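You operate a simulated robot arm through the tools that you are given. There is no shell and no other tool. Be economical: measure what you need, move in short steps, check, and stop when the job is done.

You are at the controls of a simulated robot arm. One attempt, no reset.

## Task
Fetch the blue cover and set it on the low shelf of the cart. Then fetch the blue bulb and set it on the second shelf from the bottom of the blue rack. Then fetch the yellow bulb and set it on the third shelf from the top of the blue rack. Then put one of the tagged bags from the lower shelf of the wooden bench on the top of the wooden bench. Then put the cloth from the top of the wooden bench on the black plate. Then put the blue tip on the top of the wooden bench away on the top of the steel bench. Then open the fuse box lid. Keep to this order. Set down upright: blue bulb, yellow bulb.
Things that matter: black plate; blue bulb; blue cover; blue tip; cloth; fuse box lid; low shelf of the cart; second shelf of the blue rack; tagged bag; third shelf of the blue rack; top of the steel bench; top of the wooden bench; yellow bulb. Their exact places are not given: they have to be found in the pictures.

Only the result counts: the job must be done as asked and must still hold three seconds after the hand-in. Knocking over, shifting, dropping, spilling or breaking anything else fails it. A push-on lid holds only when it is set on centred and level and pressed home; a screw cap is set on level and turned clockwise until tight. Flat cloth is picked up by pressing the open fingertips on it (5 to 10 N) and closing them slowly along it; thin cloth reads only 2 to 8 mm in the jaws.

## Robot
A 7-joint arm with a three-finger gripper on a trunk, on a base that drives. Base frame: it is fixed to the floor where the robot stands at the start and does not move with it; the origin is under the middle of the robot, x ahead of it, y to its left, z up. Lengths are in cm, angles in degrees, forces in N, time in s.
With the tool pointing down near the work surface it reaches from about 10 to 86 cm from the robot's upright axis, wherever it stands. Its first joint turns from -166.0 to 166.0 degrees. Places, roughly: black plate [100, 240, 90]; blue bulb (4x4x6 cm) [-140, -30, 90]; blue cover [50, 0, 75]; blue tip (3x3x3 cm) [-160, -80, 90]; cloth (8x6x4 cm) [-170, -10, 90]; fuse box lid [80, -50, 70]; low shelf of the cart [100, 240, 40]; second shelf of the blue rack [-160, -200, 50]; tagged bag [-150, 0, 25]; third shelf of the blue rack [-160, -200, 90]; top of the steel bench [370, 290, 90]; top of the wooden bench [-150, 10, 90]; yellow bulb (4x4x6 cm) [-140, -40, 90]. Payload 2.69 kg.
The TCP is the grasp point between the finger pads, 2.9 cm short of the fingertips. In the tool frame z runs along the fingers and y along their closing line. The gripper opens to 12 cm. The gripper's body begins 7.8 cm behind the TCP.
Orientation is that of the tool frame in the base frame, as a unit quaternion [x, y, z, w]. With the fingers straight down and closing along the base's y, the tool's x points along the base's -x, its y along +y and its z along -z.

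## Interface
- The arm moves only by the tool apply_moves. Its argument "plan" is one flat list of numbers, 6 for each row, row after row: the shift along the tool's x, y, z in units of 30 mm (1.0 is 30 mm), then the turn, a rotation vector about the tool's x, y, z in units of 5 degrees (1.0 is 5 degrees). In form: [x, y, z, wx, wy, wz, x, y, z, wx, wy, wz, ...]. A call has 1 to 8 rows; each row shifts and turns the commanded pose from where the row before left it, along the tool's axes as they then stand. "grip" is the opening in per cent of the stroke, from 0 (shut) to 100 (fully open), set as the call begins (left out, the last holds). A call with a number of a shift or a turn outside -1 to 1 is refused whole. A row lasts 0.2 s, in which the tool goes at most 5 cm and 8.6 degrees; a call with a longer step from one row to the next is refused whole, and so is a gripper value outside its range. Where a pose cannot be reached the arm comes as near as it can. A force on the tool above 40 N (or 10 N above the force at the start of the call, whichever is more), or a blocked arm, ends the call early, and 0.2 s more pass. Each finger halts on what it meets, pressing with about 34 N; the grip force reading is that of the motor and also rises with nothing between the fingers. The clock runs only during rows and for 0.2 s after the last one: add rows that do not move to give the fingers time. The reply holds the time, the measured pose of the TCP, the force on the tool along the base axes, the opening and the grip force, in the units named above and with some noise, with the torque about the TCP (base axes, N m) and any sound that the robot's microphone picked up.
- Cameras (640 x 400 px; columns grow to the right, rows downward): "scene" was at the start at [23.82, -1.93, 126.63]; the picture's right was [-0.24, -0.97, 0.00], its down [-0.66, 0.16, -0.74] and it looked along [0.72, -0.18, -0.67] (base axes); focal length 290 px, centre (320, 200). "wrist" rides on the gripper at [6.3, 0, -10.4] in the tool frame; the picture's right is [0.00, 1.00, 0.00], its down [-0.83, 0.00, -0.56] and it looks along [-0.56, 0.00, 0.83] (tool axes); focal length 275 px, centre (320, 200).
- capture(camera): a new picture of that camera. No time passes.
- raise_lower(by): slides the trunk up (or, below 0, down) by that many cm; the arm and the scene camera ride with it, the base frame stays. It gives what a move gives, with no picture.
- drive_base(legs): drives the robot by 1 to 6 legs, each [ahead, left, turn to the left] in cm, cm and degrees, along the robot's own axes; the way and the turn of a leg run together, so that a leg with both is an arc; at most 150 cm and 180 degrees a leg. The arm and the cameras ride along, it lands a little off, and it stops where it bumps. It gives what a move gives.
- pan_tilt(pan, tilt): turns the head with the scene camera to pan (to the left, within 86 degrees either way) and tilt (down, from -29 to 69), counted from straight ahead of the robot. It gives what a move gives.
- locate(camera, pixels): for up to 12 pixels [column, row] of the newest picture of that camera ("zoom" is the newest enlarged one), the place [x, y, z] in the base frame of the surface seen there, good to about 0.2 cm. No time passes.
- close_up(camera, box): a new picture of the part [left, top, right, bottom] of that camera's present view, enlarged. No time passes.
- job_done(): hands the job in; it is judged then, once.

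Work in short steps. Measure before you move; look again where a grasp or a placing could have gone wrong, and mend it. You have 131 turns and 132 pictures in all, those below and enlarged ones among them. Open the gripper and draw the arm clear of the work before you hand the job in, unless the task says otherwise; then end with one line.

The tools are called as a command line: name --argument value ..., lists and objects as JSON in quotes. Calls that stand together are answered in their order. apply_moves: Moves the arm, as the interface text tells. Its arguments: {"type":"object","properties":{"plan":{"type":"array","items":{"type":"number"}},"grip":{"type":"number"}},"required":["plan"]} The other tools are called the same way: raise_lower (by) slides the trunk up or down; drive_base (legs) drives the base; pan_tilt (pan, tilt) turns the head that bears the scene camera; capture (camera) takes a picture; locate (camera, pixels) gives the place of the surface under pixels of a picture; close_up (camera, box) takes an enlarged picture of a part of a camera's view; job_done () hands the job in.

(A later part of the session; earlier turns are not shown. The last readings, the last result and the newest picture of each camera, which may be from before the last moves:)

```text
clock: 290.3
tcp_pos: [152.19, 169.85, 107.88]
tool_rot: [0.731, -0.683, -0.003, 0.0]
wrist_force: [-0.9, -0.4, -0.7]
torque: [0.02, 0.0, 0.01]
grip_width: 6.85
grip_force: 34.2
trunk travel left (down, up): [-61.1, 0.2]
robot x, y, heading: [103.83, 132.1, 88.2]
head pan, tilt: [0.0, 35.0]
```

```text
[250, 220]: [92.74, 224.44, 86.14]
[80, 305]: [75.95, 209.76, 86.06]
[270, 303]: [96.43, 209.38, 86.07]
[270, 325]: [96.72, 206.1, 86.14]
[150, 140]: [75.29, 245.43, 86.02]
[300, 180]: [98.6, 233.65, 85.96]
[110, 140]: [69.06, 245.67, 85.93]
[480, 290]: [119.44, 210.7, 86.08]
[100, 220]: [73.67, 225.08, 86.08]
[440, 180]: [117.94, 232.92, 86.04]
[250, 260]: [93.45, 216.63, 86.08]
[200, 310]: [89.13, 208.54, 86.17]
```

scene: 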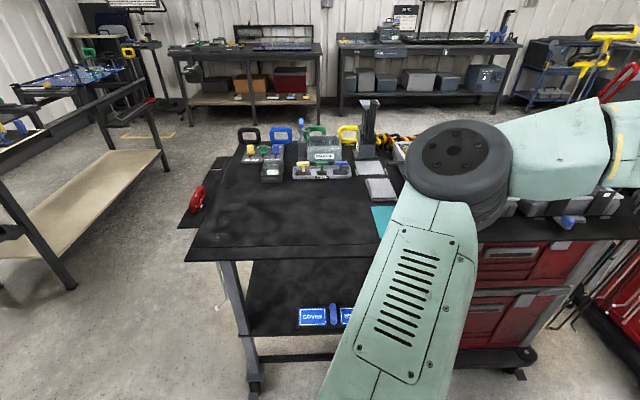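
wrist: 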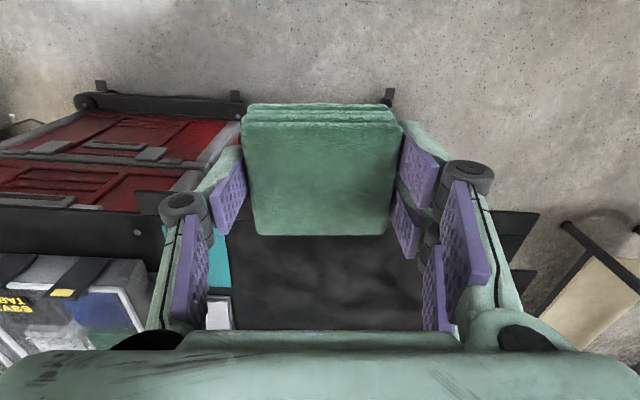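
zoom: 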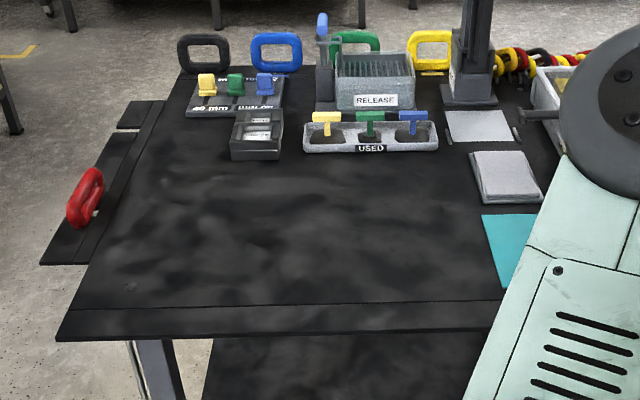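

The plate is at z 86.1, spanning about x 75–120, y 209–255; I'll set the cloth near (97,226). I swing back, then drive ahead 18.

apply_moves --plan '[-0.53, 0.99, 0, 0, 0, 0, -0.53, 0.99, 0, 0, 0, 0, -0.53, 0.99, 0, 0, 0, 0, -0.53, 0.99, 0, 0, 0, 0, -0.53, 0.99, 0, 0, 0, 0, -0.53, 0.99, 0, 0, 0, 0, -0.53, 0.99, 0, 0, 0, 0, -0.53, 0.99, 0, 0, 0, 0]'

apply_moves --plan '[-0.53, 0.99, 0, 0, 0, 0, -0.53, 0.99, 0, 0, 0, 0, -0.53, 0.99, 0, 0, 0, 0, -0.53, 0.99, 0, 0, 0, 0, -0.53, 0.99, 0, 0, 0, 0, -0.53, 0.99, 0, 0, 0, 0, -0.53, 0.99, 0, 0, 0, 0, -0.53, 0.99, 0, 0, 0, 0]'

drive_base --legs '[[18, 0, 0]]'

capture --camera "wrist"

```text
clock: 292.1
tcp_pos: [127.28, 180.95, 107.9]
tool_rot: [0.73, -0.683, -0.001, 0.0]
wrist_force: [-0.2, 0.2, 0.0]
torque: [-0.01, -0.03, 0.02]
grip_width: 6.88
grip_force: 33.4
trunk travel left (down, up): [-61.1, 0.2]
robot x, y, heading: [104.17, 131.89, 88.0]
head pan, tilt: [0.0, 35.0]
```

```text
clock: 293.9
tcp_pos: [103.01, 192.02, 108.01]
tool_rot: [0.73, -0.683, 0.0, 0.001]
wrist_force: [0.0, -0.1, -0.7]
torque: [0.02, 0.01, 0.02]
grip_width: 6.91
grip_force: 34.3
trunk travel left (down, up): [-61.1, 0.2]
robot x, y, heading: [104.16, 132.5, 88.0]
head pan, tilt: [0.0, 35.0]
```

```text
clock: 295.4
tcp_pos: [103.58, 210.25, 108.09]
tool_rot: [0.731, -0.683, -0.002, 0.001]
wrist_force: [0.0, -0.2, -0.3]
torque: [-0.02, 0.02, 0.0]
grip_width: 6.87
grip_force: 34.1
trunk travel left (down, up): [-61.1, 0.2]
robot x, y, heading: [104.48, 150.51, 88.1]
head pan, tilt: [0.0, 35.0]
```

```text
40 pictures are left
```

wrist: 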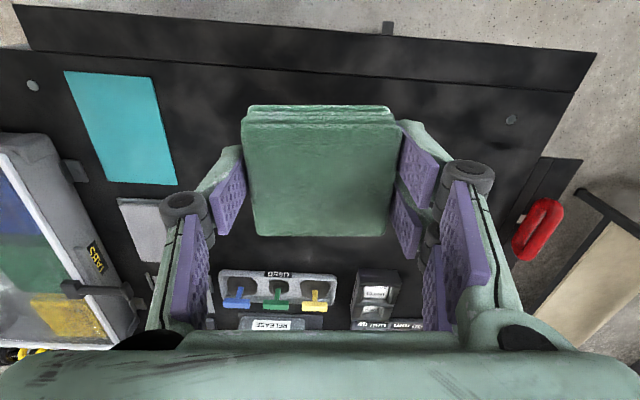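

I move over (96,222) and lower to about 1.5 cm above the plate.

apply_moves --plan '[-0.82, 0.45, 0, 0, 0, 0, -0.82, 0.45, 0, 0, 0, 0, -0.82, 0.45, 0.4, 0, 0, 0, -0.82, 0.45, 0.7, 0, 0, 0, -0.82, 0.46, 0.8, 0, 0, 0, 0, 0, 1, 0, 0, 0, 0, 0, 1, 0, 0, 0, 0, 0, 1, 0, 0, 0]'

apply_moves --plan '[0, 0, 0.5, 0, 0, 0, 0, 0, 0.25, 0, 0, 0]'

capture --camera "scene"

```text
clock: 297.2
tcp_pos: [96.16, 221.99, 93.33]
tool_rot: [0.731, -0.683, -0.001, 0.001]
wrist_force: [0.0, -1.1, 0.0]
torque: [0.01, 0.05, -0.01]
grip_width: 6.9
grip_force: 33.8
trunk travel left (down, up): [-61.1, 0.2]
robot x, y, heading: [104.66, 150.45, 88.0]
head pan, tilt: [0.0, 35.0]
```

```text
clock: 297.8
tcp_pos: [96.24, 221.94, 91.19]
tool_rot: [0.73, -0.683, -0.002, 0.0]
wrist_force: [-0.1, 0.0, -0.9]
torque: [0.04, 0.04, 0.02]
grip_width: 6.86
grip_force: 33.9
trunk travel left (down, up): [-61.1, 0.2]
robot x, y, heading: [104.94, 150.41, 88.0]
head pan, tilt: [0.0, 35.0]
```

```text
39 pictures are left
```

scene: 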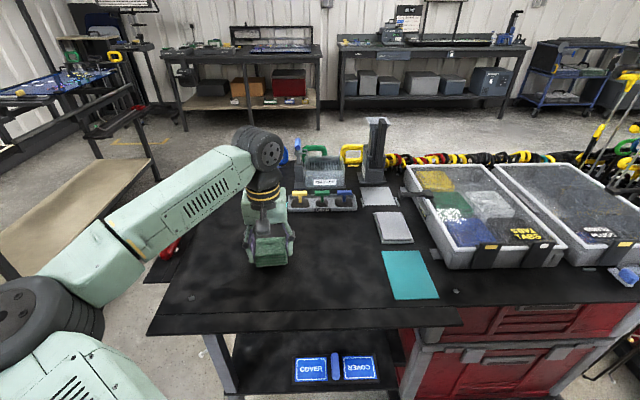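

I lower to contact in small steps.

apply_moves --plan '[0, 0, 0.2, 0, 0, 0, 0, 0, 0.1, 0, 0, 0]'

apply_moves --plan '[0, 0, 0.1, 0, 0, 0]'

apply_moves --plan '[0, 0, 0.06, 0, 0, 0]'

```text
clock: 298.4
tcp_pos: [96.1, 222.05, 89.98]
tool_rot: [0.73, -0.684, -0.001, 0.0]
wrist_force: [0.2, 0.3, -1.0]
torque: [0.02, 0.0, 0.01]
grip_width: 6.91
grip_force: 34.0
trunk travel left (down, up): [-61.1, 0.2]
robot x, y, heading: [104.66, 150.2, 88.1]
head pan, tilt: [0.0, 35.0]
```

```text
clock: 298.8
tcp_pos: [95.84, 222.11, 89.76]
tool_rot: [0.73, -0.683, -0.002, 0.001]
wrist_force: [0.2, -0.3, -0.5]
torque: [0.0, -0.01, 0.0]
grip_width: 6.87
grip_force: 34.5
trunk travel left (down, up): [-61.1, 0.2]
robot x, y, heading: [104.58, 150.36, 88.1]
head pan, tilt: [0.0, 35.0]
```

```text
clock: 299.2
tcp_pos: [96.01, 222.02, 89.68]
tool_rot: [0.731, -0.683, -0.002, 0.001]
wrist_force: [0.7, 0.5, -0.5]
torque: [0.02, -0.05, 0.02]
grip_width: 6.86
grip_force: 33.8
trunk travel left (down, up): [-61.1, 0.2]
robot x, y, heading: [104.39, 150.27, 88.0]
head pan, tilt: [0.0, 35.0]
```

No contact yet, so I take two more steps.

apply_moves --plan '[0, 0, 0.07, 0, 0, 0]'

apply_moves --plan '[0, 0, 0.07, 0, 0, 0]'

close_up --camera "scene" --box '[220, 190, 320, 280]'

```text
clock: 299.6
tcp_pos: [95.96, 222.07, 89.66]
tool_rot: [0.73, -0.684, -0.002, -0.002]
wrist_force: [1.4, 0.5, 5.0]
torque: [0.02, -0.04, -0.01]
grip_width: 6.87
grip_force: 34.5
trunk travel left (down, up): [-61.1, 0.2]
robot x, y, heading: [104.94, 150.52, 88.1]
head pan, tilt: [0.0, 35.0]
```

```text
clock: 300.0
tcp_pos: [95.96, 222.0, 89.55]
tool_rot: [0.731, -0.683, -0.003, -0.001]
wrist_force: [-0.4, 2.9, 19.6]
torque: [-0.16, -0.06, -0.03]
grip_width: 6.86
grip_force: 34.0
trunk travel left (down, up): [-61.1, 0.2]
robot x, y, heading: [104.58, 150.37, 87.9]
head pan, tilt: [0.0, 35.0]
```

```text
4.44 times, centred on (270, 235) of scene
```

zoom: 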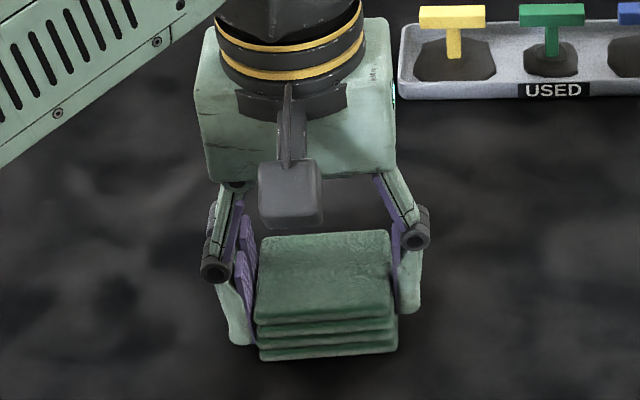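

It is on the plate. I ease up, open to 9.5 cm, rise and check.

apply_moves --plan '[0, 0, -0.08, 0, 0, 0, 0, 0, 0, 0, 0, 0, 0, 0, 0, 0, 0, 0, 0, 0, 0, 0, 0, 0, 0, 0, -0.5, 0, 0, 0, 0, 0, -0.8, 0, 0, 0, 0, 0, -1, 0, 0, 0, 0, 0, -1, 0, 0, 0]' --grip 80

apply_moves --plan '[0, 0, -1, 0, 0, 0, 0, 0, -1, 0, 0, 0, 1, 0, -1, 0, 0, 0, 1, 0, 0, 0, 0, 0, 1, 0, 0, 0, 0, 0, 1, 0, 0, 0, 0, 0]'

capture --camera "wrist"

```text
clock: 301.8
tcp_pos: [96.0, 221.89, 99.34]
tool_rot: [0.731, -0.683, -0.002, 0.0]
wrist_force: [0.0, -0.7, -0.7]
torque: [0.01, 0.01, -0.02]
grip_width: 9.62
grip_force: 0.0
trunk travel left (down, up): [-61.1, 0.2]
robot x, y, heading: [105.05, 150.25, 88.1]
head pan, tilt: [0.0, 35.0]
```

```text
clock: 303.2
tcp_pos: [96.78, 209.92, 108.46]
tool_rot: [0.73, -0.683, -0.002, 0.0]
wrist_force: [-0.1, -0.7, 0.6]
torque: [0.01, -0.01, -0.01]
grip_width: 9.62
grip_force: 0.1
trunk travel left (down, up): [-61.1, 0.2]
robot x, y, heading: [104.56, 150.3, 88.2]
head pan, tilt: [0.0, 35.0]
```

```text
37 pictures are left
```

wrist: 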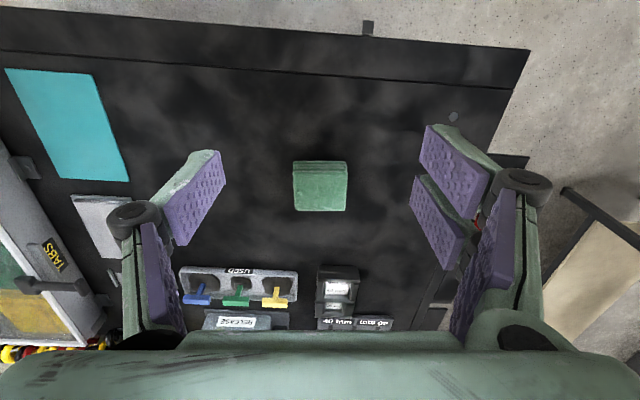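

The cloth is lying on the black plate. Now I drive back to the wooden bench for the blue tip near (-155,-75).

drive_base --legs '[[-10, 0, 0], [0, 144, 0], [0, 0, 92], [0, 104, 0], [0, 104, 0]]'

pan_tilt --pan -5 --tilt 25

capture --camera "scene"

```text
clock: 335.6
tcp_pos: [-94.27, -75.18, 108.51]
tool_rot: [0.998, 0.066, 0.0, 0.002]
wrist_force: [0.7, 0.7, -0.6]
torque: [0.0, 0.0, -0.01]
grip_width: 9.63
grip_force: 0.2
trunk travel left (down, up): [-61.1, 0.2]
robot x, y, heading: [-35.18, -63.75, -178.2]
head pan, tilt: [0.0, 35.0]
```

```text
clock: 336.3
tcp_pos: [-94.2, -75.23, 108.45]
tool_rot: [0.998, 0.066, 0.0, 0.001]
wrist_force: [-0.5, -0.4, 0.0]
torque: [0.04, 0.0, -0.01]
grip_width: 9.59
grip_force: 0.1
trunk travel left (down, up): [-61.1, 0.2]
robot x, y, heading: [-35.34, -63.98, -178.3]
head pan, tilt: [-5.0, 25.0]
```

```text
36 pictures are left
```

scene: 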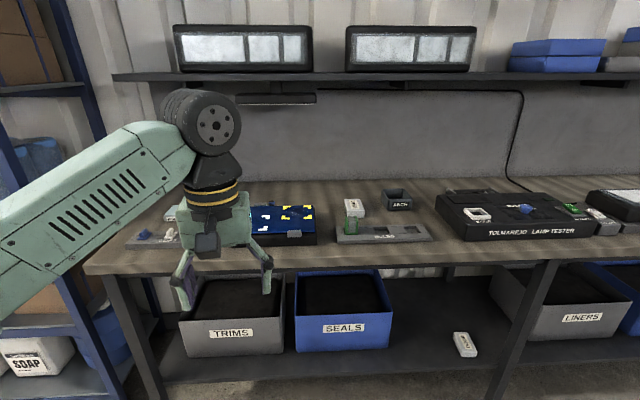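

I measure the hanging bar under the shelf, then drive ahead 38 cm.

locate --camera "scene" --pixels '[[250, 103], [300, 103], [275, 92], [210, 92], [300, 240]]'

drive_base --legs '[[38, 0, -1.8]]'

capture --camera "wrist"

```text
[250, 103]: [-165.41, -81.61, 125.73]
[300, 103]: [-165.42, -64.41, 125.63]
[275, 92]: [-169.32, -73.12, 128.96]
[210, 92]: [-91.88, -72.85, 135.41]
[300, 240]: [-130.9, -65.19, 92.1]
```

```text
clock: 338.7
tcp_pos: [-131.96, -73.95, 108.54]
tool_rot: [0.999, 0.051, -0.001, 0.002]
wrist_force: [1.3, -0.6, 0.2]
torque: [0.01, -0.01, -0.04]
grip_width: 9.6
grip_force: 0.0
trunk travel left (down, up): [-61.1, 0.2]
robot x, y, heading: [-72.79, -64.31, -180.0]
head pan, tilt: [-5.0, 25.0]
```

```text
35 pictures are left
```

wrist: 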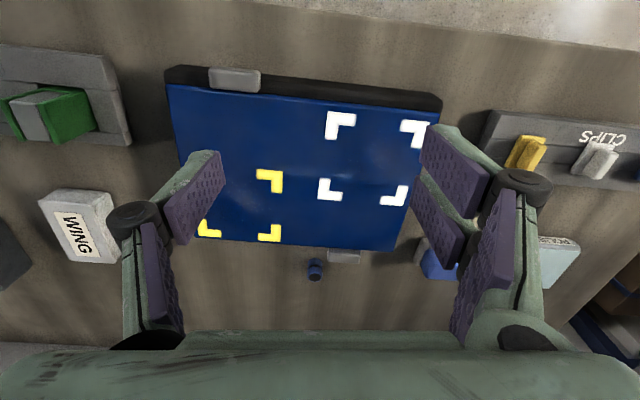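

The blue tip is at (315,268) behind the board. The bar bottom is z 125.6 at x≤-165.4, so I'll stay low there. I measure the tip.

close_up --camera "wrist" --box '[270, 230, 370, 300]'

locate --camera "zoom" --pixels '[[280, 190], [290, 220], [280, 250], [285, 280], [260, 240], [320, 240], [480, 170], [480, 120], [250, 260], [330, 260]]'

```text
5.71 times, centred on (320, 265) of wrist
```

zoom: 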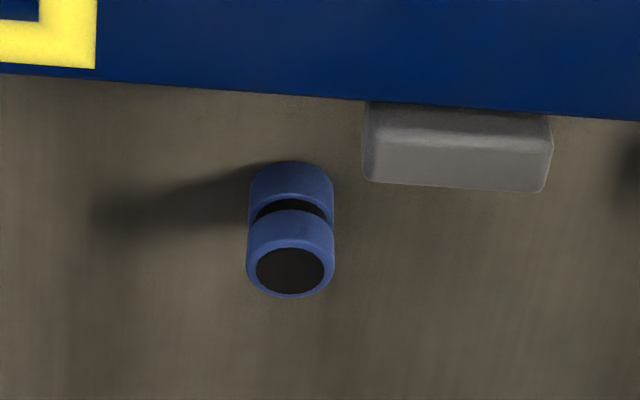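

```text
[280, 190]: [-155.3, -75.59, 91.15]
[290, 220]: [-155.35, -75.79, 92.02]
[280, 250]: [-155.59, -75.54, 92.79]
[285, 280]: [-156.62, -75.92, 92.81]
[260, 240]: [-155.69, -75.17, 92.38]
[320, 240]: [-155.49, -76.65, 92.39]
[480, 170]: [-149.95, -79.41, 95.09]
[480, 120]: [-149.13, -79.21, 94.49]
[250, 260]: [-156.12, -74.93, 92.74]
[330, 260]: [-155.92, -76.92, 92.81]
```

The tip is a 2.2 cm cylinder at (-156.4,-75.85), z 90–92.9. I drive 5 closer and move above it with the gripper at 5 cm.

drive_base --legs '[[5, 0, 0]]'

apply_moves --plan '[-0.9, 0, 0.2, 0, 0, 0, -0.9, 0, 0.2, 0, 0, 0, -0.9, 0, 0.3, 0, 0, 0, -0.9, 0, 0.3, 0, 0, 0, -0.9, 0, 0.4, 0, 0, 0, -0.9, 0, 0.4, 0, 0, 0]' --grip 42

capture --camera "wrist"

```text
clock: 339.6
tcp_pos: [-137.05, -74.05, 108.48]
tool_rot: [0.999, 0.051, 0.0, 0.003]
wrist_force: [-0.3, 0.2, 0.0]
torque: [0.02, -0.01, -0.03]
grip_width: 9.59
grip_force: 0.0
trunk travel left (down, up): [-61.1, 0.2]
robot x, y, heading: [-77.93, -64.19, -179.8]
head pan, tilt: [-5.0, 25.0]
```

```text
clock: 341.0
tcp_pos: [-153.15, -75.69, 103.17]
tool_rot: [0.999, 0.051, 0.0, 0.001]
wrist_force: [-0.4, -0.3, -0.3]
torque: [0.02, 0.02, -0.04]
grip_width: 5.02
grip_force: 0.1
trunk travel left (down, up): [-61.1, 0.2]
robot x, y, heading: [-78.01, -64.41, -180.1]
head pan, tilt: [-5.0, 25.0]
```

```text
33 pictures are left
```

wrist: 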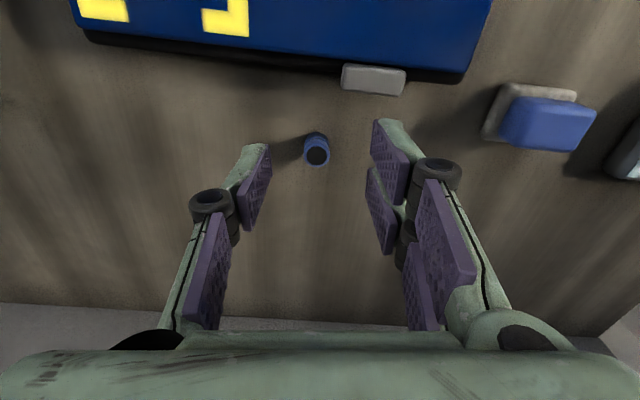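

I confirm the tip's place at (316,153).

locate --camera "wrist" --pixels '[[316, 140], [316, 156], [304, 150], [328, 150], [316, 165]]'

apply_moves --plan '[-0.55, -0.03, 0.5, 0, 0, 0, -0.53, -0.03, 0.5, 0, 0, 0]'

capture --camera "wrist"

```text
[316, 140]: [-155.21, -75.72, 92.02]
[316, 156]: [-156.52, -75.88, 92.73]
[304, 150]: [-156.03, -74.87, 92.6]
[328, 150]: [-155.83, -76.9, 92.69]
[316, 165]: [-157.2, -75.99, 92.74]
```

```text
clock: 341.6
tcp_pos: [-156.33, -76.1, 100.22]
tool_rot: [0.999, 0.051, 0.0, 0.001]
wrist_force: [-0.3, 0.1, 0.1]
torque: [-0.05, 0.02, -0.02]
grip_width: 5.03
grip_force: 0.1
trunk travel left (down, up): [-61.1, 0.2]
robot x, y, heading: [-77.72, -64.19, -179.9]
head pan, tilt: [-5.0, 25.0]
```

```text
32 pictures are left
```

wrist: 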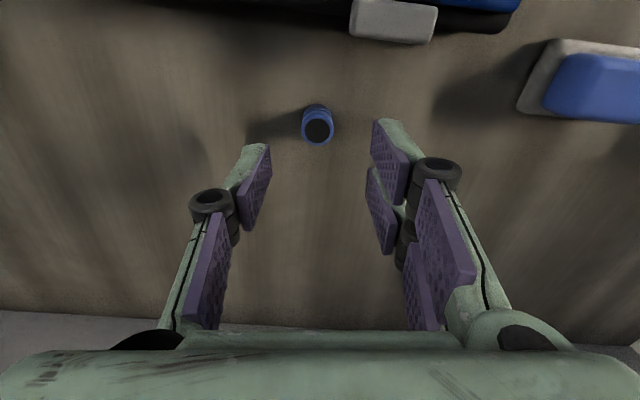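

It is aligned. I descend 7 cm to z 93.2 and close.

apply_moves --plan '[0, -0.06, 0.8, 0, 0, 0, 0, 0, 0.8, 0, 0, 0, 0, 0, 0.45, 0, 0, 0, 0, 0, 0.25, 0, 0, 0]'

apply_moves --plan '[0, 0, 0, 0, 0, 0, 0, 0, 0, 0, 0, 0, 0, 0, 0, 0, 0, 0, 0, 0, 0, 0, 0, 0, 0, 0, 0, 0, 0, 0]' --grip 0

capture --camera "wrist"

```text
clock: 342.6
tcp_pos: [-156.32, -75.87, 93.26]
tool_rot: [0.999, 0.051, -0.001, 0.001]
wrist_force: [-0.2, 0.3, 0.4]
torque: [-0.01, -0.01, 0.01]
grip_width: 5.02
grip_force: 0.0
trunk travel left (down, up): [-61.1, 0.2]
robot x, y, heading: [-77.71, -64.72, -179.7]
head pan, tilt: [-5.0, 25.0]
```

```text
clock: 343.8
tcp_pos: [-156.29, -75.93, 93.26]
tool_rot: [0.999, 0.051, -0.001, 0.002]
wrist_force: [-0.2, 1.0, 0.1]
torque: [-0.01, 0.01, 0.02]
grip_width: 2.04
grip_force: 33.9
trunk travel left (down, up): [-61.1, 0.2]
robot x, y, heading: [-77.83, -64.34, -179.8]
head pan, tilt: [-5.0, 25.0]
```

```text
31 pictures are left
```

wrist: 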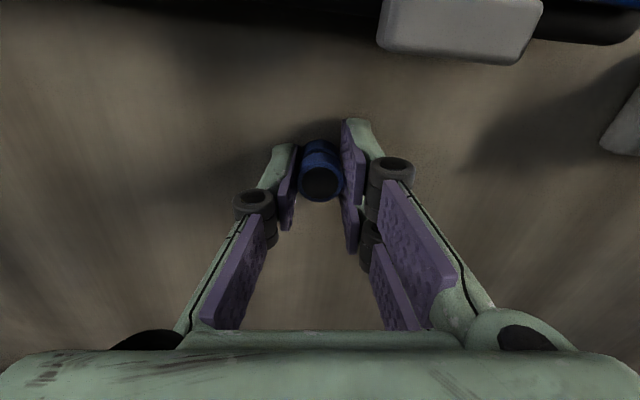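

Gripped at 2.04 cm. I lift 8 cm, then pull back and rise.

apply_moves --plan '[0, 0, -0.5, 0, 0, 0, 0, 0, -0.8, 0, 0, 0, 0, 0, -0.8, 0, 0, 0, 0.3, 0, -0.7, 0, 0, 0, 1, 0, -0.3, 0, 0, 0, 1, 0, -0.3, 0, 0, 0, 1, 0, -0.3, 0, 0, 0, 1, 0, -0.3, 0, 0, 0]'

capture --camera "wrist"

drive_base --legs '[[-38, 0, 0]]'

```text
clock: 345.6
tcp_pos: [-143.5, -74.46, 105.31]
tool_rot: [0.999, 0.051, -0.002, 0.003]
wrist_force: [-0.2, 1.7, 0.7]
torque: [-0.01, 0.03, 0.0]
grip_width: 2.04
grip_force: 33.9
trunk travel left (down, up): [-61.1, 0.2]
robot x, y, heading: [-78.08, -64.11, -180.0]
head pan, tilt: [-5.0, 25.0]
```

```text
30 pictures are left
```

wrist: 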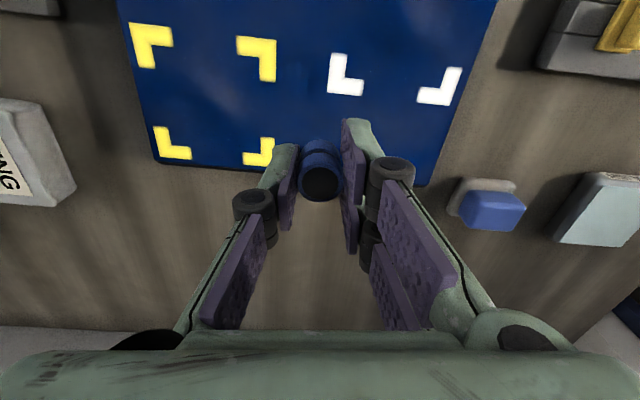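

```text
clock: 348.1
tcp_pos: [-104.93, -73.93, 105.17]
tool_rot: [0.999, 0.045, -0.001, 0.001]
wrist_force: [0.3, -0.6, -0.5]
torque: [-0.02, 0.0, 0.0]
grip_width: 2.08
grip_force: 34.6
trunk travel left (down, up): [-61.1, 0.2]
robot x, y, heading: [-38.89, -64.25, 179.5]
head pan, tilt: [-5.0, 25.0]
```

The tip is held. I drive to the lane at y≈140 and turn to face +x to find the steel bench near (370,290).

drive_base --legs '[[0, 0, -90], [102, 0, 0], [102, 0, 0], [0, 0, -90]]'

pan_tilt --pan 20 --tilt 12

capture --camera "scene"

```text
clock: 366.2
tcp_pos: [34.08, 150.12, 105.19]
tool_rot: [-0.038, 0.999, 0.001, 0.0]
wrist_force: [0.1, -0.1, -0.2]
torque: [0.0, 0.01, -0.01]
grip_width: 2.08
grip_force: 34.1
trunk travel left (down, up): [-61.1, 0.2]
robot x, y, heading: [-31.71, 141.25, -1.3]
head pan, tilt: [-5.0, 25.0]
```

```text
clock: 367.1
tcp_pos: [34.12, 150.05, 105.16]
tool_rot: [-0.038, 0.999, 0.002, 0.001]
wrist_force: [-0.1, -0.1, -0.6]
torque: [-0.02, 0.0, 0.02]
grip_width: 2.07
grip_force: 33.5
trunk travel left (down, up): [-61.1, 0.2]
robot x, y, heading: [-31.82, 141.4, -1.4]
head pan, tilt: [20.0, 12.0]
```

```text
29 pictures are left
```

scene: 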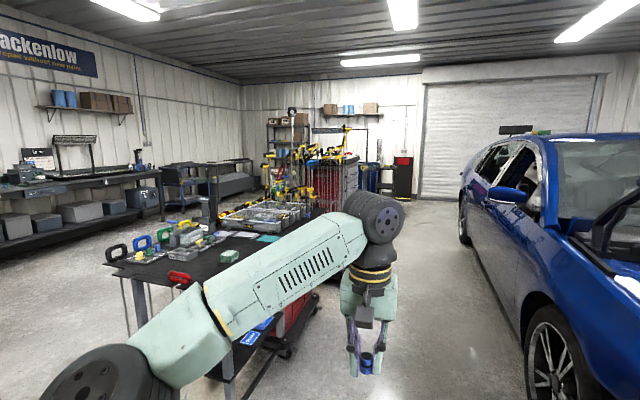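

I probe candidate surfaces for the steel bench.

locate --camera "scene" --pixels '[[230, 164], [185, 168], [218, 175], [245, 175], [380, 175], [70, 183], [340, 160], [450, 260], [280, 205], [350, 230], [330, 345], [205, 210]]'

close_up --camera "scene" --box '[130, 100, 430, 260]'

```text
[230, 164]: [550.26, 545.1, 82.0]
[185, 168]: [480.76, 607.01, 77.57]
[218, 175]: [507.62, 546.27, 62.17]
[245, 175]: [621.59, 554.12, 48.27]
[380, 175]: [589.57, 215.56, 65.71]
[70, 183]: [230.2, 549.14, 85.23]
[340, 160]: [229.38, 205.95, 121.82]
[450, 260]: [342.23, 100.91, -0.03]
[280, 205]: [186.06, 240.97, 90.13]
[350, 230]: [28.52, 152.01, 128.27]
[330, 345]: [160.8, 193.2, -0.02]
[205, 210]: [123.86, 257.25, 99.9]
```

```text
2.13 times, centred on (280, 180) of scene
```

zoom: 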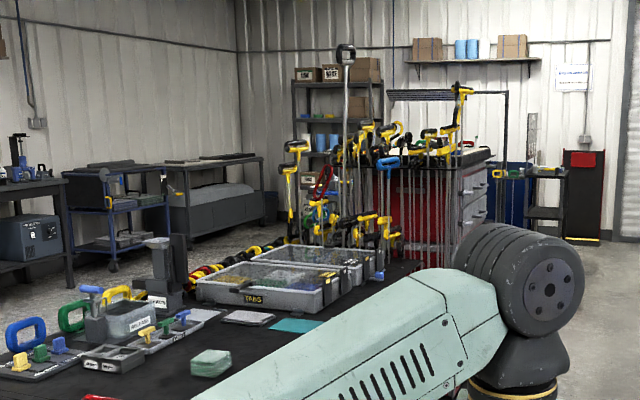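

The bench must be behind the tool cabinet. I check the lane width (car mirror, wheel, cabinet front) before going on.

locate --camera "scene" --pixels '[[500, 195], [545, 350], [470, 200], [515, 260], [500, 300], [305, 300], [320, 300], [390, 190], [410, 185], [370, 185]]'

```text
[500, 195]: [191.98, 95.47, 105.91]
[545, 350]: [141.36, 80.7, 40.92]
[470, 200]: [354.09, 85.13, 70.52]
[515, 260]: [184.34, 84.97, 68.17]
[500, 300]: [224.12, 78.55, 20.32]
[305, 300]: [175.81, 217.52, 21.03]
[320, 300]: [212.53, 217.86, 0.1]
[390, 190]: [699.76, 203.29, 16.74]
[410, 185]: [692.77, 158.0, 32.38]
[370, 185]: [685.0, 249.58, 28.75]
```

The lane is clear between y≈96 and ≈193. I straighten the heading and drive ahead 2×120.

drive_base --legs '[[0, 0, 1.3], [120, 0, 0], [120, 0, 0]]'

pan_tilt --pan 45 --tilt 15

capture --camera "scene"

```text
clock: 379.2
tcp_pos: [275.27, 146.36, 105.3]
tool_rot: [-0.037, 0.999, 0.003, 0.001]
wrist_force: [-0.8, 0.5, 0.2]
torque: [0.05, 0.0, 0.03]
grip_width: 2.06
grip_force: 34.2
trunk travel left (down, up): [-61.1, 0.2]
robot x, y, heading: [208.9, 137.5, -1.5]
head pan, tilt: [20.0, 12.0]
```

```text
clock: 380.1
tcp_pos: [275.18, 146.37, 105.24]
tool_rot: [-0.036, 0.999, 0.002, 0.001]
wrist_force: [0.3, -0.1, -0.4]
torque: [0.01, 0.0, 0.01]
grip_width: 2.07
grip_force: 33.6
trunk travel left (down, up): [-61.1, 0.2]
robot x, y, heading: [208.92, 138.05, -1.3]
head pan, tilt: [45.0, 15.0]
```

```text
27 pictures are left
```

scene: 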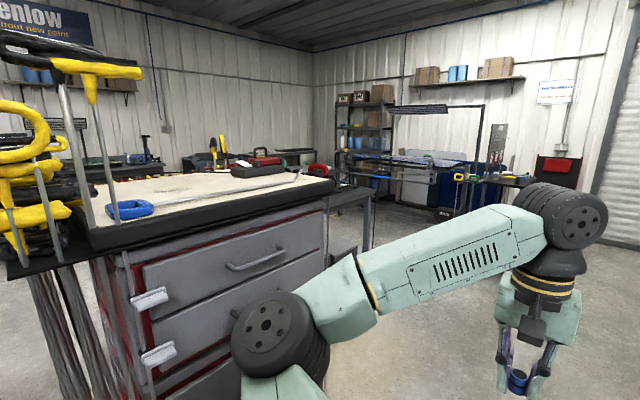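

I measure the dark table at (350,193) and the far blue bench, and the elbow's distance to the cabinet.

locate --camera "scene" --pixels '[[345, 195], [368, 188], [300, 157], [265, 160], [440, 160], [270, 320], [320, 215], [330, 250], [365, 240], [500, 180], [310, 180]]'

close_up --camera "scene" --box '[190, 110, 390, 260]'

```text
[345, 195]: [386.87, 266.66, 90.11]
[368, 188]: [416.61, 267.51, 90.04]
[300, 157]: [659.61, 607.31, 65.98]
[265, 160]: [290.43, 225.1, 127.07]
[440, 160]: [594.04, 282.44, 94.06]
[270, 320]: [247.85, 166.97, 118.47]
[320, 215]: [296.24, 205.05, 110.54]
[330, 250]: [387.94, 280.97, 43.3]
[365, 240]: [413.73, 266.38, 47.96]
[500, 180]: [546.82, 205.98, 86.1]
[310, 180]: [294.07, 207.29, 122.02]
```

```text
2.67 times, centred on (290, 185) of scene
```

zoom: 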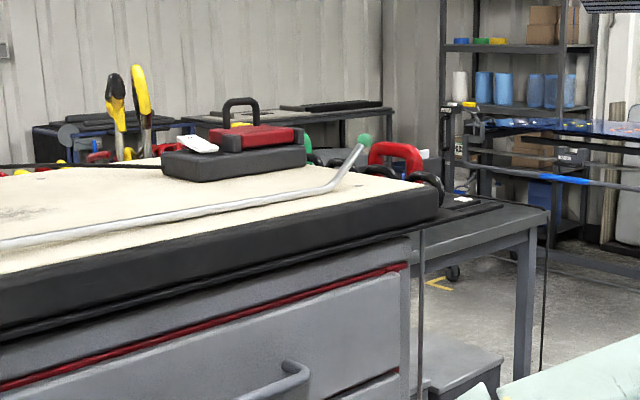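

The steel bench top is at z 90, with its front edge at y≈266 and right end at x≈417. I drive to x≈385 and turn to face it.

drive_base --legs '[[88, 0, 0], [88, 0, 0], [0, 0, 91.5]]'

pan_tilt --pan 5 --tilt 25

capture --camera "scene"

```text
clock: 393.1
tcp_pos: [375.28, 201.04, 105.26]
tool_rot: [0.749, -0.662, -0.002, 0.001]
wrist_force: [0.9, 0.0, 0.0]
torque: [0.03, 0.01, -0.02]
grip_width: 2.06
grip_force: 34.0
trunk travel left (down, up): [-61.1, 0.2]
robot x, y, heading: [386.79, 135.38, 91.3]
head pan, tilt: [45.0, 15.0]
```

```text
clock: 394.2
tcp_pos: [375.11, 200.96, 105.23]
tool_rot: [0.75, -0.662, -0.001, 0.001]
wrist_force: [0.2, 0.8, 0.1]
torque: [0.0, -0.02, 0.03]
grip_width: 2.09
grip_force: 34.1
trunk travel left (down, up): [-61.1, 0.2]
robot x, y, heading: [386.82, 135.68, 91.3]
head pan, tilt: [5.0, 25.0]
```

```text
25 pictures are left
```

scene: 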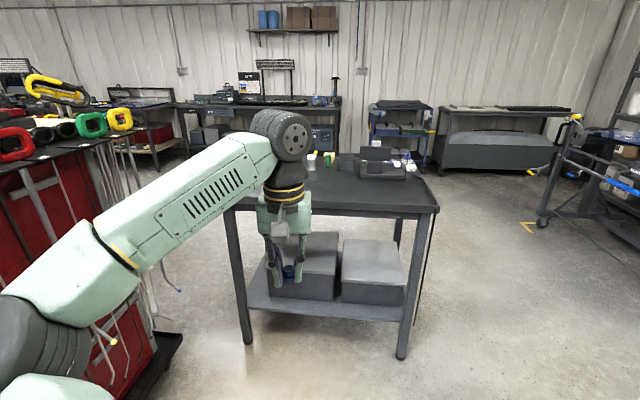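

I measure the bench top, its items, and the elbow-to-hanging-tools distance.

locate --camera "scene" --pixels '[[225, 202], [435, 208], [350, 195], [380, 195], [410, 180], [316, 168], [380, 178], [340, 180], [100, 245], [150, 260], [20, 320], [330, 200]]'

close_up --camera "scene" --box '[220, 130, 460, 270]'

```text
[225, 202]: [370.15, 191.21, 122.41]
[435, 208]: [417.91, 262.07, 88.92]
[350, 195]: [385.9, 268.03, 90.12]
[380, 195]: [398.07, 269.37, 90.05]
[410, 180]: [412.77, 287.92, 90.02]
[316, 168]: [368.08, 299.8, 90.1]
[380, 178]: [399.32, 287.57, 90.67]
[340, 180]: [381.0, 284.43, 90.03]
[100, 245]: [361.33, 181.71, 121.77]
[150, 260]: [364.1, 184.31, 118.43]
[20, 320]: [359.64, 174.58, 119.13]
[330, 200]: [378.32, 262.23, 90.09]
```

```text
2.67 times, centred on (340, 200) of scene
```

zoom: 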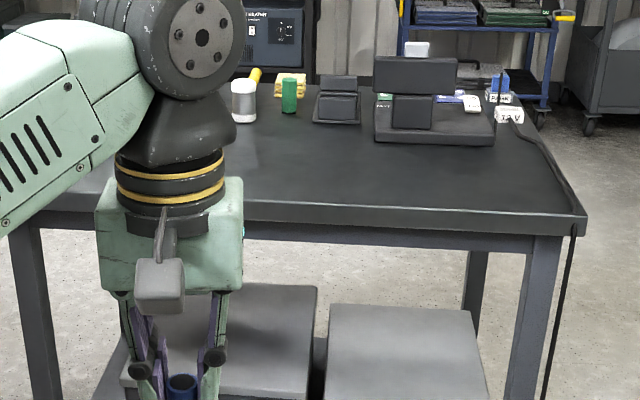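

The front half of the bench is free. I drive ahead 58, then move in over about (377,274).

drive_base --legs '[[58, 0, 0]]'

apply_moves --plan '[-1, -0.15, 0, 0, 0, 0, -1, -0.15, 0.2, 0, 0, 0, -1, -0.15, 0.3, 0, 0, 0, -1, -0.15, 0.5, 0, 0, 0, -0.9, -0.15, 0.6, 0, 0, 0, 0, 0, 0.8, 0, 0, 0, 0, 0, 0.8, 0, 0, 0]'

capture --camera "scene"

```text
clock: 397.5
tcp_pos: [372.69, 259.56, 105.27]
tool_rot: [0.752, -0.659, -0.002, 0.0]
wrist_force: [0.1, 0.2, 0.0]
torque: [-0.02, -0.03, 0.0]
grip_width: 2.1
grip_force: 34.1
trunk travel left (down, up): [-61.1, 0.2]
robot x, y, heading: [385.57, 193.91, 91.9]
head pan, tilt: [5.0, 25.0]
```

```text
clock: 399.1
tcp_pos: [372.77, 274.32, 95.54]
tool_rot: [0.752, -0.659, -0.001, 0.002]
wrist_force: [0.1, -0.9, 0.4]
torque: [0.0, 0.0, 0.0]
grip_width: 2.06
grip_force: 34.6
trunk travel left (down, up): [-61.1, 0.2]
robot x, y, heading: [384.92, 194.0, 92.1]
head pan, tilt: [5.0, 25.0]
```

```text
23 pictures are left
```

scene: 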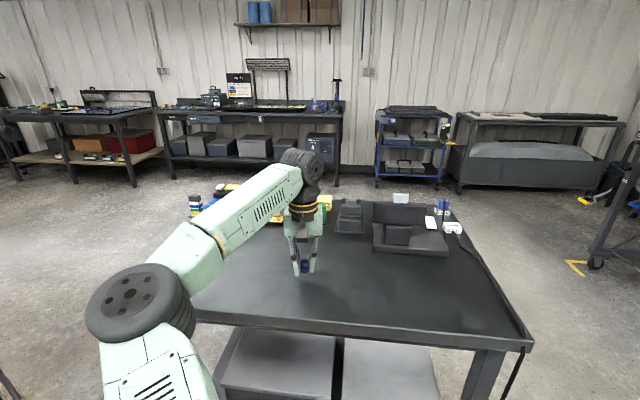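

The tip is over the free front area of the steel bench, 2.3 cm up. I lower to contact.

apply_moves --plan '[0, 0, 0.4, 0, 0, 0, 0, 0, 0.25, 0, 0, 0]'

apply_moves --plan '[0, 0, 0.08, 0, 0, 0]'

apply_moves --plan '[0, 0, 0.06, 0, 0, 0]'

```text
clock: 399.7
tcp_pos: [372.84, 274.53, 93.63]
tool_rot: [0.754, -0.657, -0.002, 0.001]
wrist_force: [0.3, 0.6, 1.1]
torque: [-0.03, 0.01, -0.02]
grip_width: 2.06
grip_force: 33.8
trunk travel left (down, up): [-61.1, 0.2]
robot x, y, heading: [385.26, 193.87, 91.8]
head pan, tilt: [5.0, 25.0]
```

```text
clock: 400.1
tcp_pos: [372.93, 274.32, 93.25]
tool_rot: [0.753, -0.657, -0.002, 0.0]
wrist_force: [0.8, 0.0, -0.3]
torque: [0.0, -0.01, 0.02]
grip_width: 2.08
grip_force: 34.3
trunk travel left (down, up): [-61.1, 0.2]
robot x, y, heading: [384.95, 193.85, 91.9]
head pan, tilt: [5.0, 25.0]
```

```text
clock: 400.5
tcp_pos: [372.93, 274.37, 93.28]
tool_rot: [0.753, -0.658, -0.002, 0.001]
wrist_force: [0.8, 0.5, -0.7]
torque: [0.02, 0.0, 0.01]
grip_width: 2.07
grip_force: 33.8
trunk travel left (down, up): [-61.1, 0.2]
robot x, y, heading: [385.4, 194.04, 91.9]
head pan, tilt: [5.0, 25.0]
```

One more fine step.

apply_moves --plan '[0, 0, 0.05, 0, 0, 0]'

apply_moves --plan '[0, 0, 0.05, 0, 0, 0]'

```text
clock: 400.9
tcp_pos: [372.93, 274.44, 93.04]
tool_rot: [0.753, -0.658, -0.003, 0.0]
wrist_force: [-0.5, 1.2, 7.4]
torque: [0.03, 0.02, 0.0]
grip_width: 2.06
grip_force: 33.9
trunk travel left (down, up): [-61.1, 0.2]
robot x, y, heading: [385.18, 193.93, 92.0]
head pan, tilt: [5.0, 25.0]
```

```text
clock: 401.3
tcp_pos: [372.97, 274.34, 93.29]
tool_rot: [0.753, -0.657, -0.004, 0.001]
wrist_force: [0.2, 2.3, 15.6]
torque: [0.13, 0.04, 0.0]
grip_width: 2.06
grip_force: 33.8
trunk travel left (down, up): [-61.1, 0.2]
robot x, y, heading: [385.09, 193.89, 91.8]
head pan, tilt: [5.0, 25.0]
```

It is in contact. I ease up, open, rise and check the tip.

apply_moves --plan '[0, 0, -0.08, 0, 0, 0, 0, 0, 0, 0, 0, 0, 0, 0, 0, 0, 0, 0, 0, 0, 0, 0, 0, 0, 0, 0, -0.5, 0, 0, 0, 0, 0, -0.8, 0, 0, 0, 0, 0, -1, 0, 0, 0, 0, 0, -1, 0, 0, 0]' --grip 42

apply_moves --plan '[1, 0, -0.5, 0, 0, 0, 1, 0, -0.5, 0, 0, 0, 1, 0, 0, 0, 0, 0, 1, 0, 0, 0, 0, 0, 1, 0, 0, 0, 0, 0, 1, 0, 0, 0, 0, 0]'

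capture --camera "wrist"

```text
clock: 403.1
tcp_pos: [373.02, 274.28, 103.15]
tool_rot: [0.753, -0.658, -0.002, 0.001]
wrist_force: [0.2, -0.1, -0.1]
torque: [0.0, 0.0, 0.01]
grip_width: 5.04
grip_force: 0.2
trunk travel left (down, up): [-61.1, 0.2]
robot x, y, heading: [385.27, 193.88, 92.0]
head pan, tilt: [5.0, 25.0]
```

```text
clock: 404.5
tcp_pos: [375.6, 256.22, 106.02]
tool_rot: [0.753, -0.658, -0.002, 0.001]
wrist_force: [-0.6, 0.3, 0.2]
torque: [0.01, 0.01, -0.02]
grip_width: 5.05
grip_force: 0.1
trunk travel left (down, up): [-61.1, 0.2]
robot x, y, heading: [385.28, 193.7, 91.9]
head pan, tilt: [5.0, 25.0]
```

```text
22 pictures are left
```

wrist: 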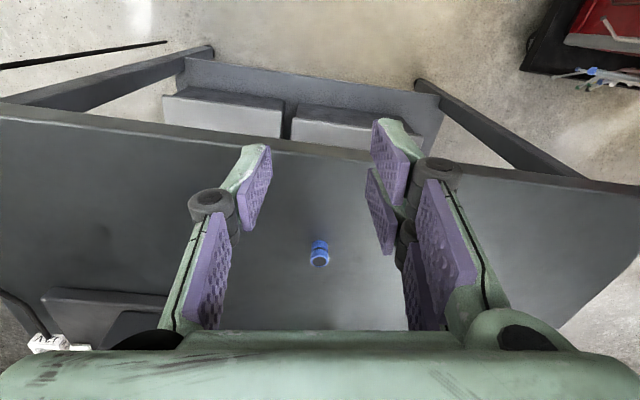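

The blue tip stands on the steel bench. I go back the way I came: reverse, turn to heading 0, and reverse along the lane to the car front.

drive_base --legs '[[-56, 0, 0], [0, 0, -92], [-140, 0, 0], [-140, 0, 0], [-140, 0, 0]]'

drive_base --legs '[[0, -94, 0], [0, -94, 0]]'

pan_tilt --pan 0 --tilt 30

capture --camera "scene"

```text
clock: 431.6
tcp_pos: [27.42, 146.33, 106.06]
tool_rot: [-0.04, 0.999, 0.002, 0.001]
wrist_force: [0.5, 0.1, -0.4]
torque: [-0.03, 0.0, -0.03]
grip_width: 5.04
grip_force: 0.0
trunk travel left (down, up): [-61.1, 0.2]
robot x, y, heading: [-35.5, 140.04, -1.3]
head pan, tilt: [5.0, 25.0]
```

```text
clock: 446.6
tcp_pos: [21.54, -43.05, 105.93]
tool_rot: [-0.039, 0.999, 0.002, 0.0]
wrist_force: [-1.4, 0.7, 0.2]
torque: [0.01, -0.02, 0.02]
grip_width: 5.06
grip_force: 0.0
trunk travel left (down, up): [-61.1, 0.2]
robot x, y, heading: [-41.47, -48.95, -1.1]
head pan, tilt: [5.0, 25.0]
```

```text
clock: 447.3
tcp_pos: [21.54, -43.06, 106.0]
tool_rot: [-0.04, 0.999, 0.002, 0.001]
wrist_force: [0.0, 0.7, -0.5]
torque: [0.0, 0.03, -0.02]
grip_width: 5.04
grip_force: 0.1
trunk travel left (down, up): [-61.1, 0.2]
robot x, y, heading: [-41.43, -49.27, -1.3]
head pan, tilt: [0.0, 30.0]
```

```text
21 pictures are left
```

scene: 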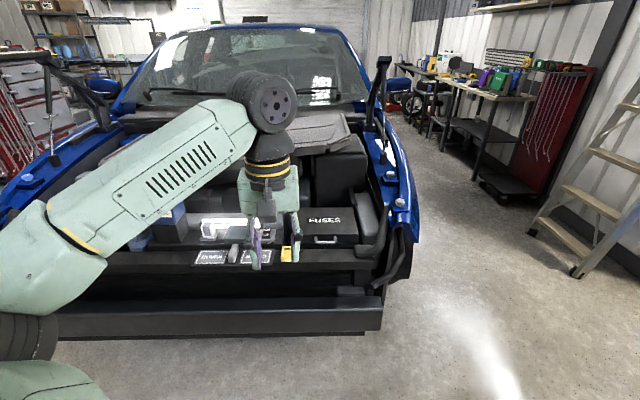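

The fuse box is at (325,222) with a pull handle on its front. I enlarge and measure.

close_up --camera "scene" --box '[280, 190, 400, 270]'

locate --camera "zoom" --pixels '[[230, 258], [190, 258], [275, 258], [230, 230], [230, 180], [210, 105], [380, 215], [150, 130], [390, 110], [230, 290], [190, 320], [380, 260]]'

```text
5.00 times, centred on (340, 230) of scene
```

zoom: 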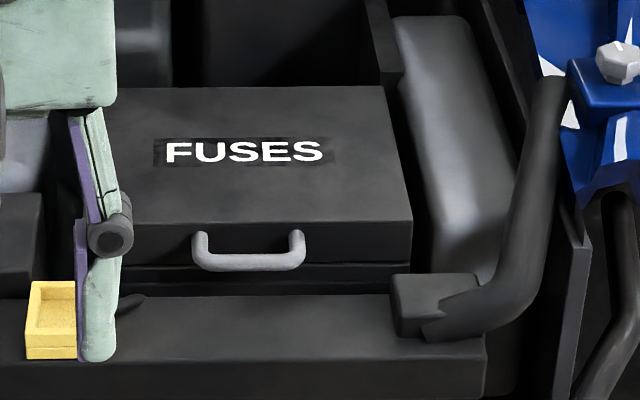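

```text
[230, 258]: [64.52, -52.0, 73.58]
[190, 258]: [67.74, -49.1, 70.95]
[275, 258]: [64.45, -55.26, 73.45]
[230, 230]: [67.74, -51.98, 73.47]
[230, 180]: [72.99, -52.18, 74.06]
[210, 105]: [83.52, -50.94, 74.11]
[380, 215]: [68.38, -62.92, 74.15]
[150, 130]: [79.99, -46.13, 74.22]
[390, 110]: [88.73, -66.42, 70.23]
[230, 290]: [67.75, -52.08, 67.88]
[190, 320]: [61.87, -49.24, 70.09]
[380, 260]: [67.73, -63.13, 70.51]
```

The handle bar lies along y at x≈64.5, z≈73.5, y -49.7…-57, and the lid hinges at the back (x≈87). I'll grip the bar with fingers closing in the x–z plane, tool pitched ~40° below horizontal, and swing it up. I rotate the tool here in free space first.

locate --camera "scene" --pixels '[[250, 325], [250, 300], [350, 300], [300, 260], [345, 180], [330, 205], [355, 208]]'

apply_moves --plan '[0, 0, 0, 0, 0, 1, 0, 0, 0, 0, 0, 1, 0, 0, 0, 0, 0, 1, 0, 0, 0, 0, 0, 1, 0, 0, 0, 0, 0, 1, 0, 0, 0, 0, 0, 1, 0, 0, 0, 0, 0, 1, 0, 0, 0, 0, 0, 1]'

apply_moves --plan '[0, 0, 0, 0, 0, 1, 0, 0, 0, 0, 0, 1, 0, 0, 0, 0, 0, 1, 0, 0, 0, 0, 0, 1, 0, 0, 0, 0, 0, 1, 0, 0, 0, 0, 0, 1, 0, 0, 0, 0, 0, 1, 0, 0, 0, 0, 0, 1]'

apply_moves --plan '[0, 0, 0, 0, 0, 1, 0, 0, 0, 0, 0, 1, 0, 0, 0, 0, 0, 0.7, 0, 0, 0, -1, 0, 0, 0, 0, 0, -1, 0, 0, 0, 0, 0, -1, 0, 0, 0, 0, 0, -1, 0, 0, 0, 0, 0, -1, 0, 0]'

```text
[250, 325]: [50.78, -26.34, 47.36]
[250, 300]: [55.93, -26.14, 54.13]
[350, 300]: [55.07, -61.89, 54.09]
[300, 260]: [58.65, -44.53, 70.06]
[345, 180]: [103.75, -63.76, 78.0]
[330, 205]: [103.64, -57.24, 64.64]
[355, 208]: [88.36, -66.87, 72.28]
```

```text
clock: 449.1
tcp_pos: [21.41, -43.01, 106.08]
tool_rot: [0.305, 0.952, 0.002, -0.001]
wrist_force: [-0.3, -2.0, -0.6]
torque: [0.03, 0.04, 0.03]
grip_width: 5.01
grip_force: 0.0
trunk travel left (down, up): [-61.1, 0.2]
robot x, y, heading: [-41.5, -49.25, -1.1]
head pan, tilt: [0.0, 30.0]
```

```text
clock: 450.9
tcp_pos: [12.54, -54.85, 102.82]
tool_rot: [0.611, 0.792, 0.002, 0.0]
wrist_force: [-0.4, -0.1, -0.2]
torque: [0.0, -0.02, 0.03]
grip_width: 5.03
grip_force: 0.2
out of reach, approached as far as the arm can: row 2, 3, 4, 5, 6, 7, 8
trunk travel left (down, up): [-61.1, 0.2]
robot x, y, heading: [-41.4, -48.83, -1.4]
head pan, tilt: [0.0, 30.0]
```

```text
clock: 452.7
tcp_pos: [8.21, -58.97, 102.01]
tool_rot: [0.684, 0.696, 0.157, 0.151]
wrist_force: [-0.1, 0.3, 0.3]
torque: [-0.01, -0.01, 0.0]
grip_width: 5.02
grip_force: 0.1
out of reach, approached as far as the arm can: row 1, 2, 3
trunk travel left (down, up): [-61.1, 0.2]
robot x, y, heading: [-41.19, -49.14, -1.2]
head pan, tilt: [0.0, 30.0]
```

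The yaw runs into a joint limit near here, though pitching seems to help. I pitch the remaining 25° and see whether it recovers.

apply_moves --plan '[0, 0, 0, -1, 0, 0, 0, 0, 0, -1, 0, 0, 0, 0, 0, -1, 0, 0, 0, 0, 0, -1, 0, 0, 0, 0, 0, -1, 0, 0, 0, 0, 0, 0, 0, 0]'

capture --camera "scene"

```text
clock: 454.1
tcp_pos: [12.91, -62.51, 108.1]
tool_rot: [0.636, 0.646, 0.303, 0.295]
wrist_force: [0.2, -0.3, -0.4]
torque: [0.03, 0.0, 0.0]
grip_width: 5.04
grip_force: 0.0
out of reach, approached as far as the arm can: row 1, 2, 3, 4, 5
trunk travel left (down, up): [-61.1, 0.2]
robot x, y, heading: [-41.56, -49.26, -1.0]
head pan, tilt: [0.0, 30.0]
```

```text
19 pictures are left
```

scene: 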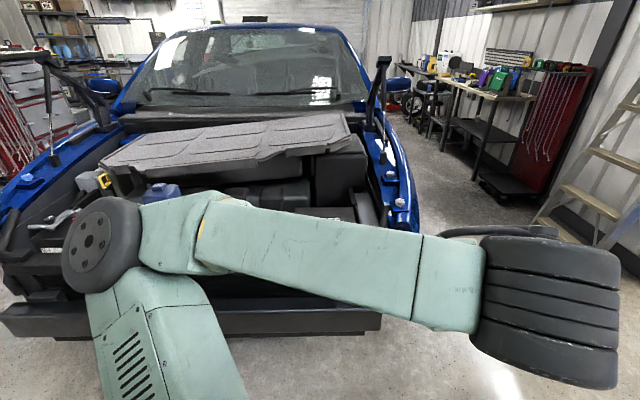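

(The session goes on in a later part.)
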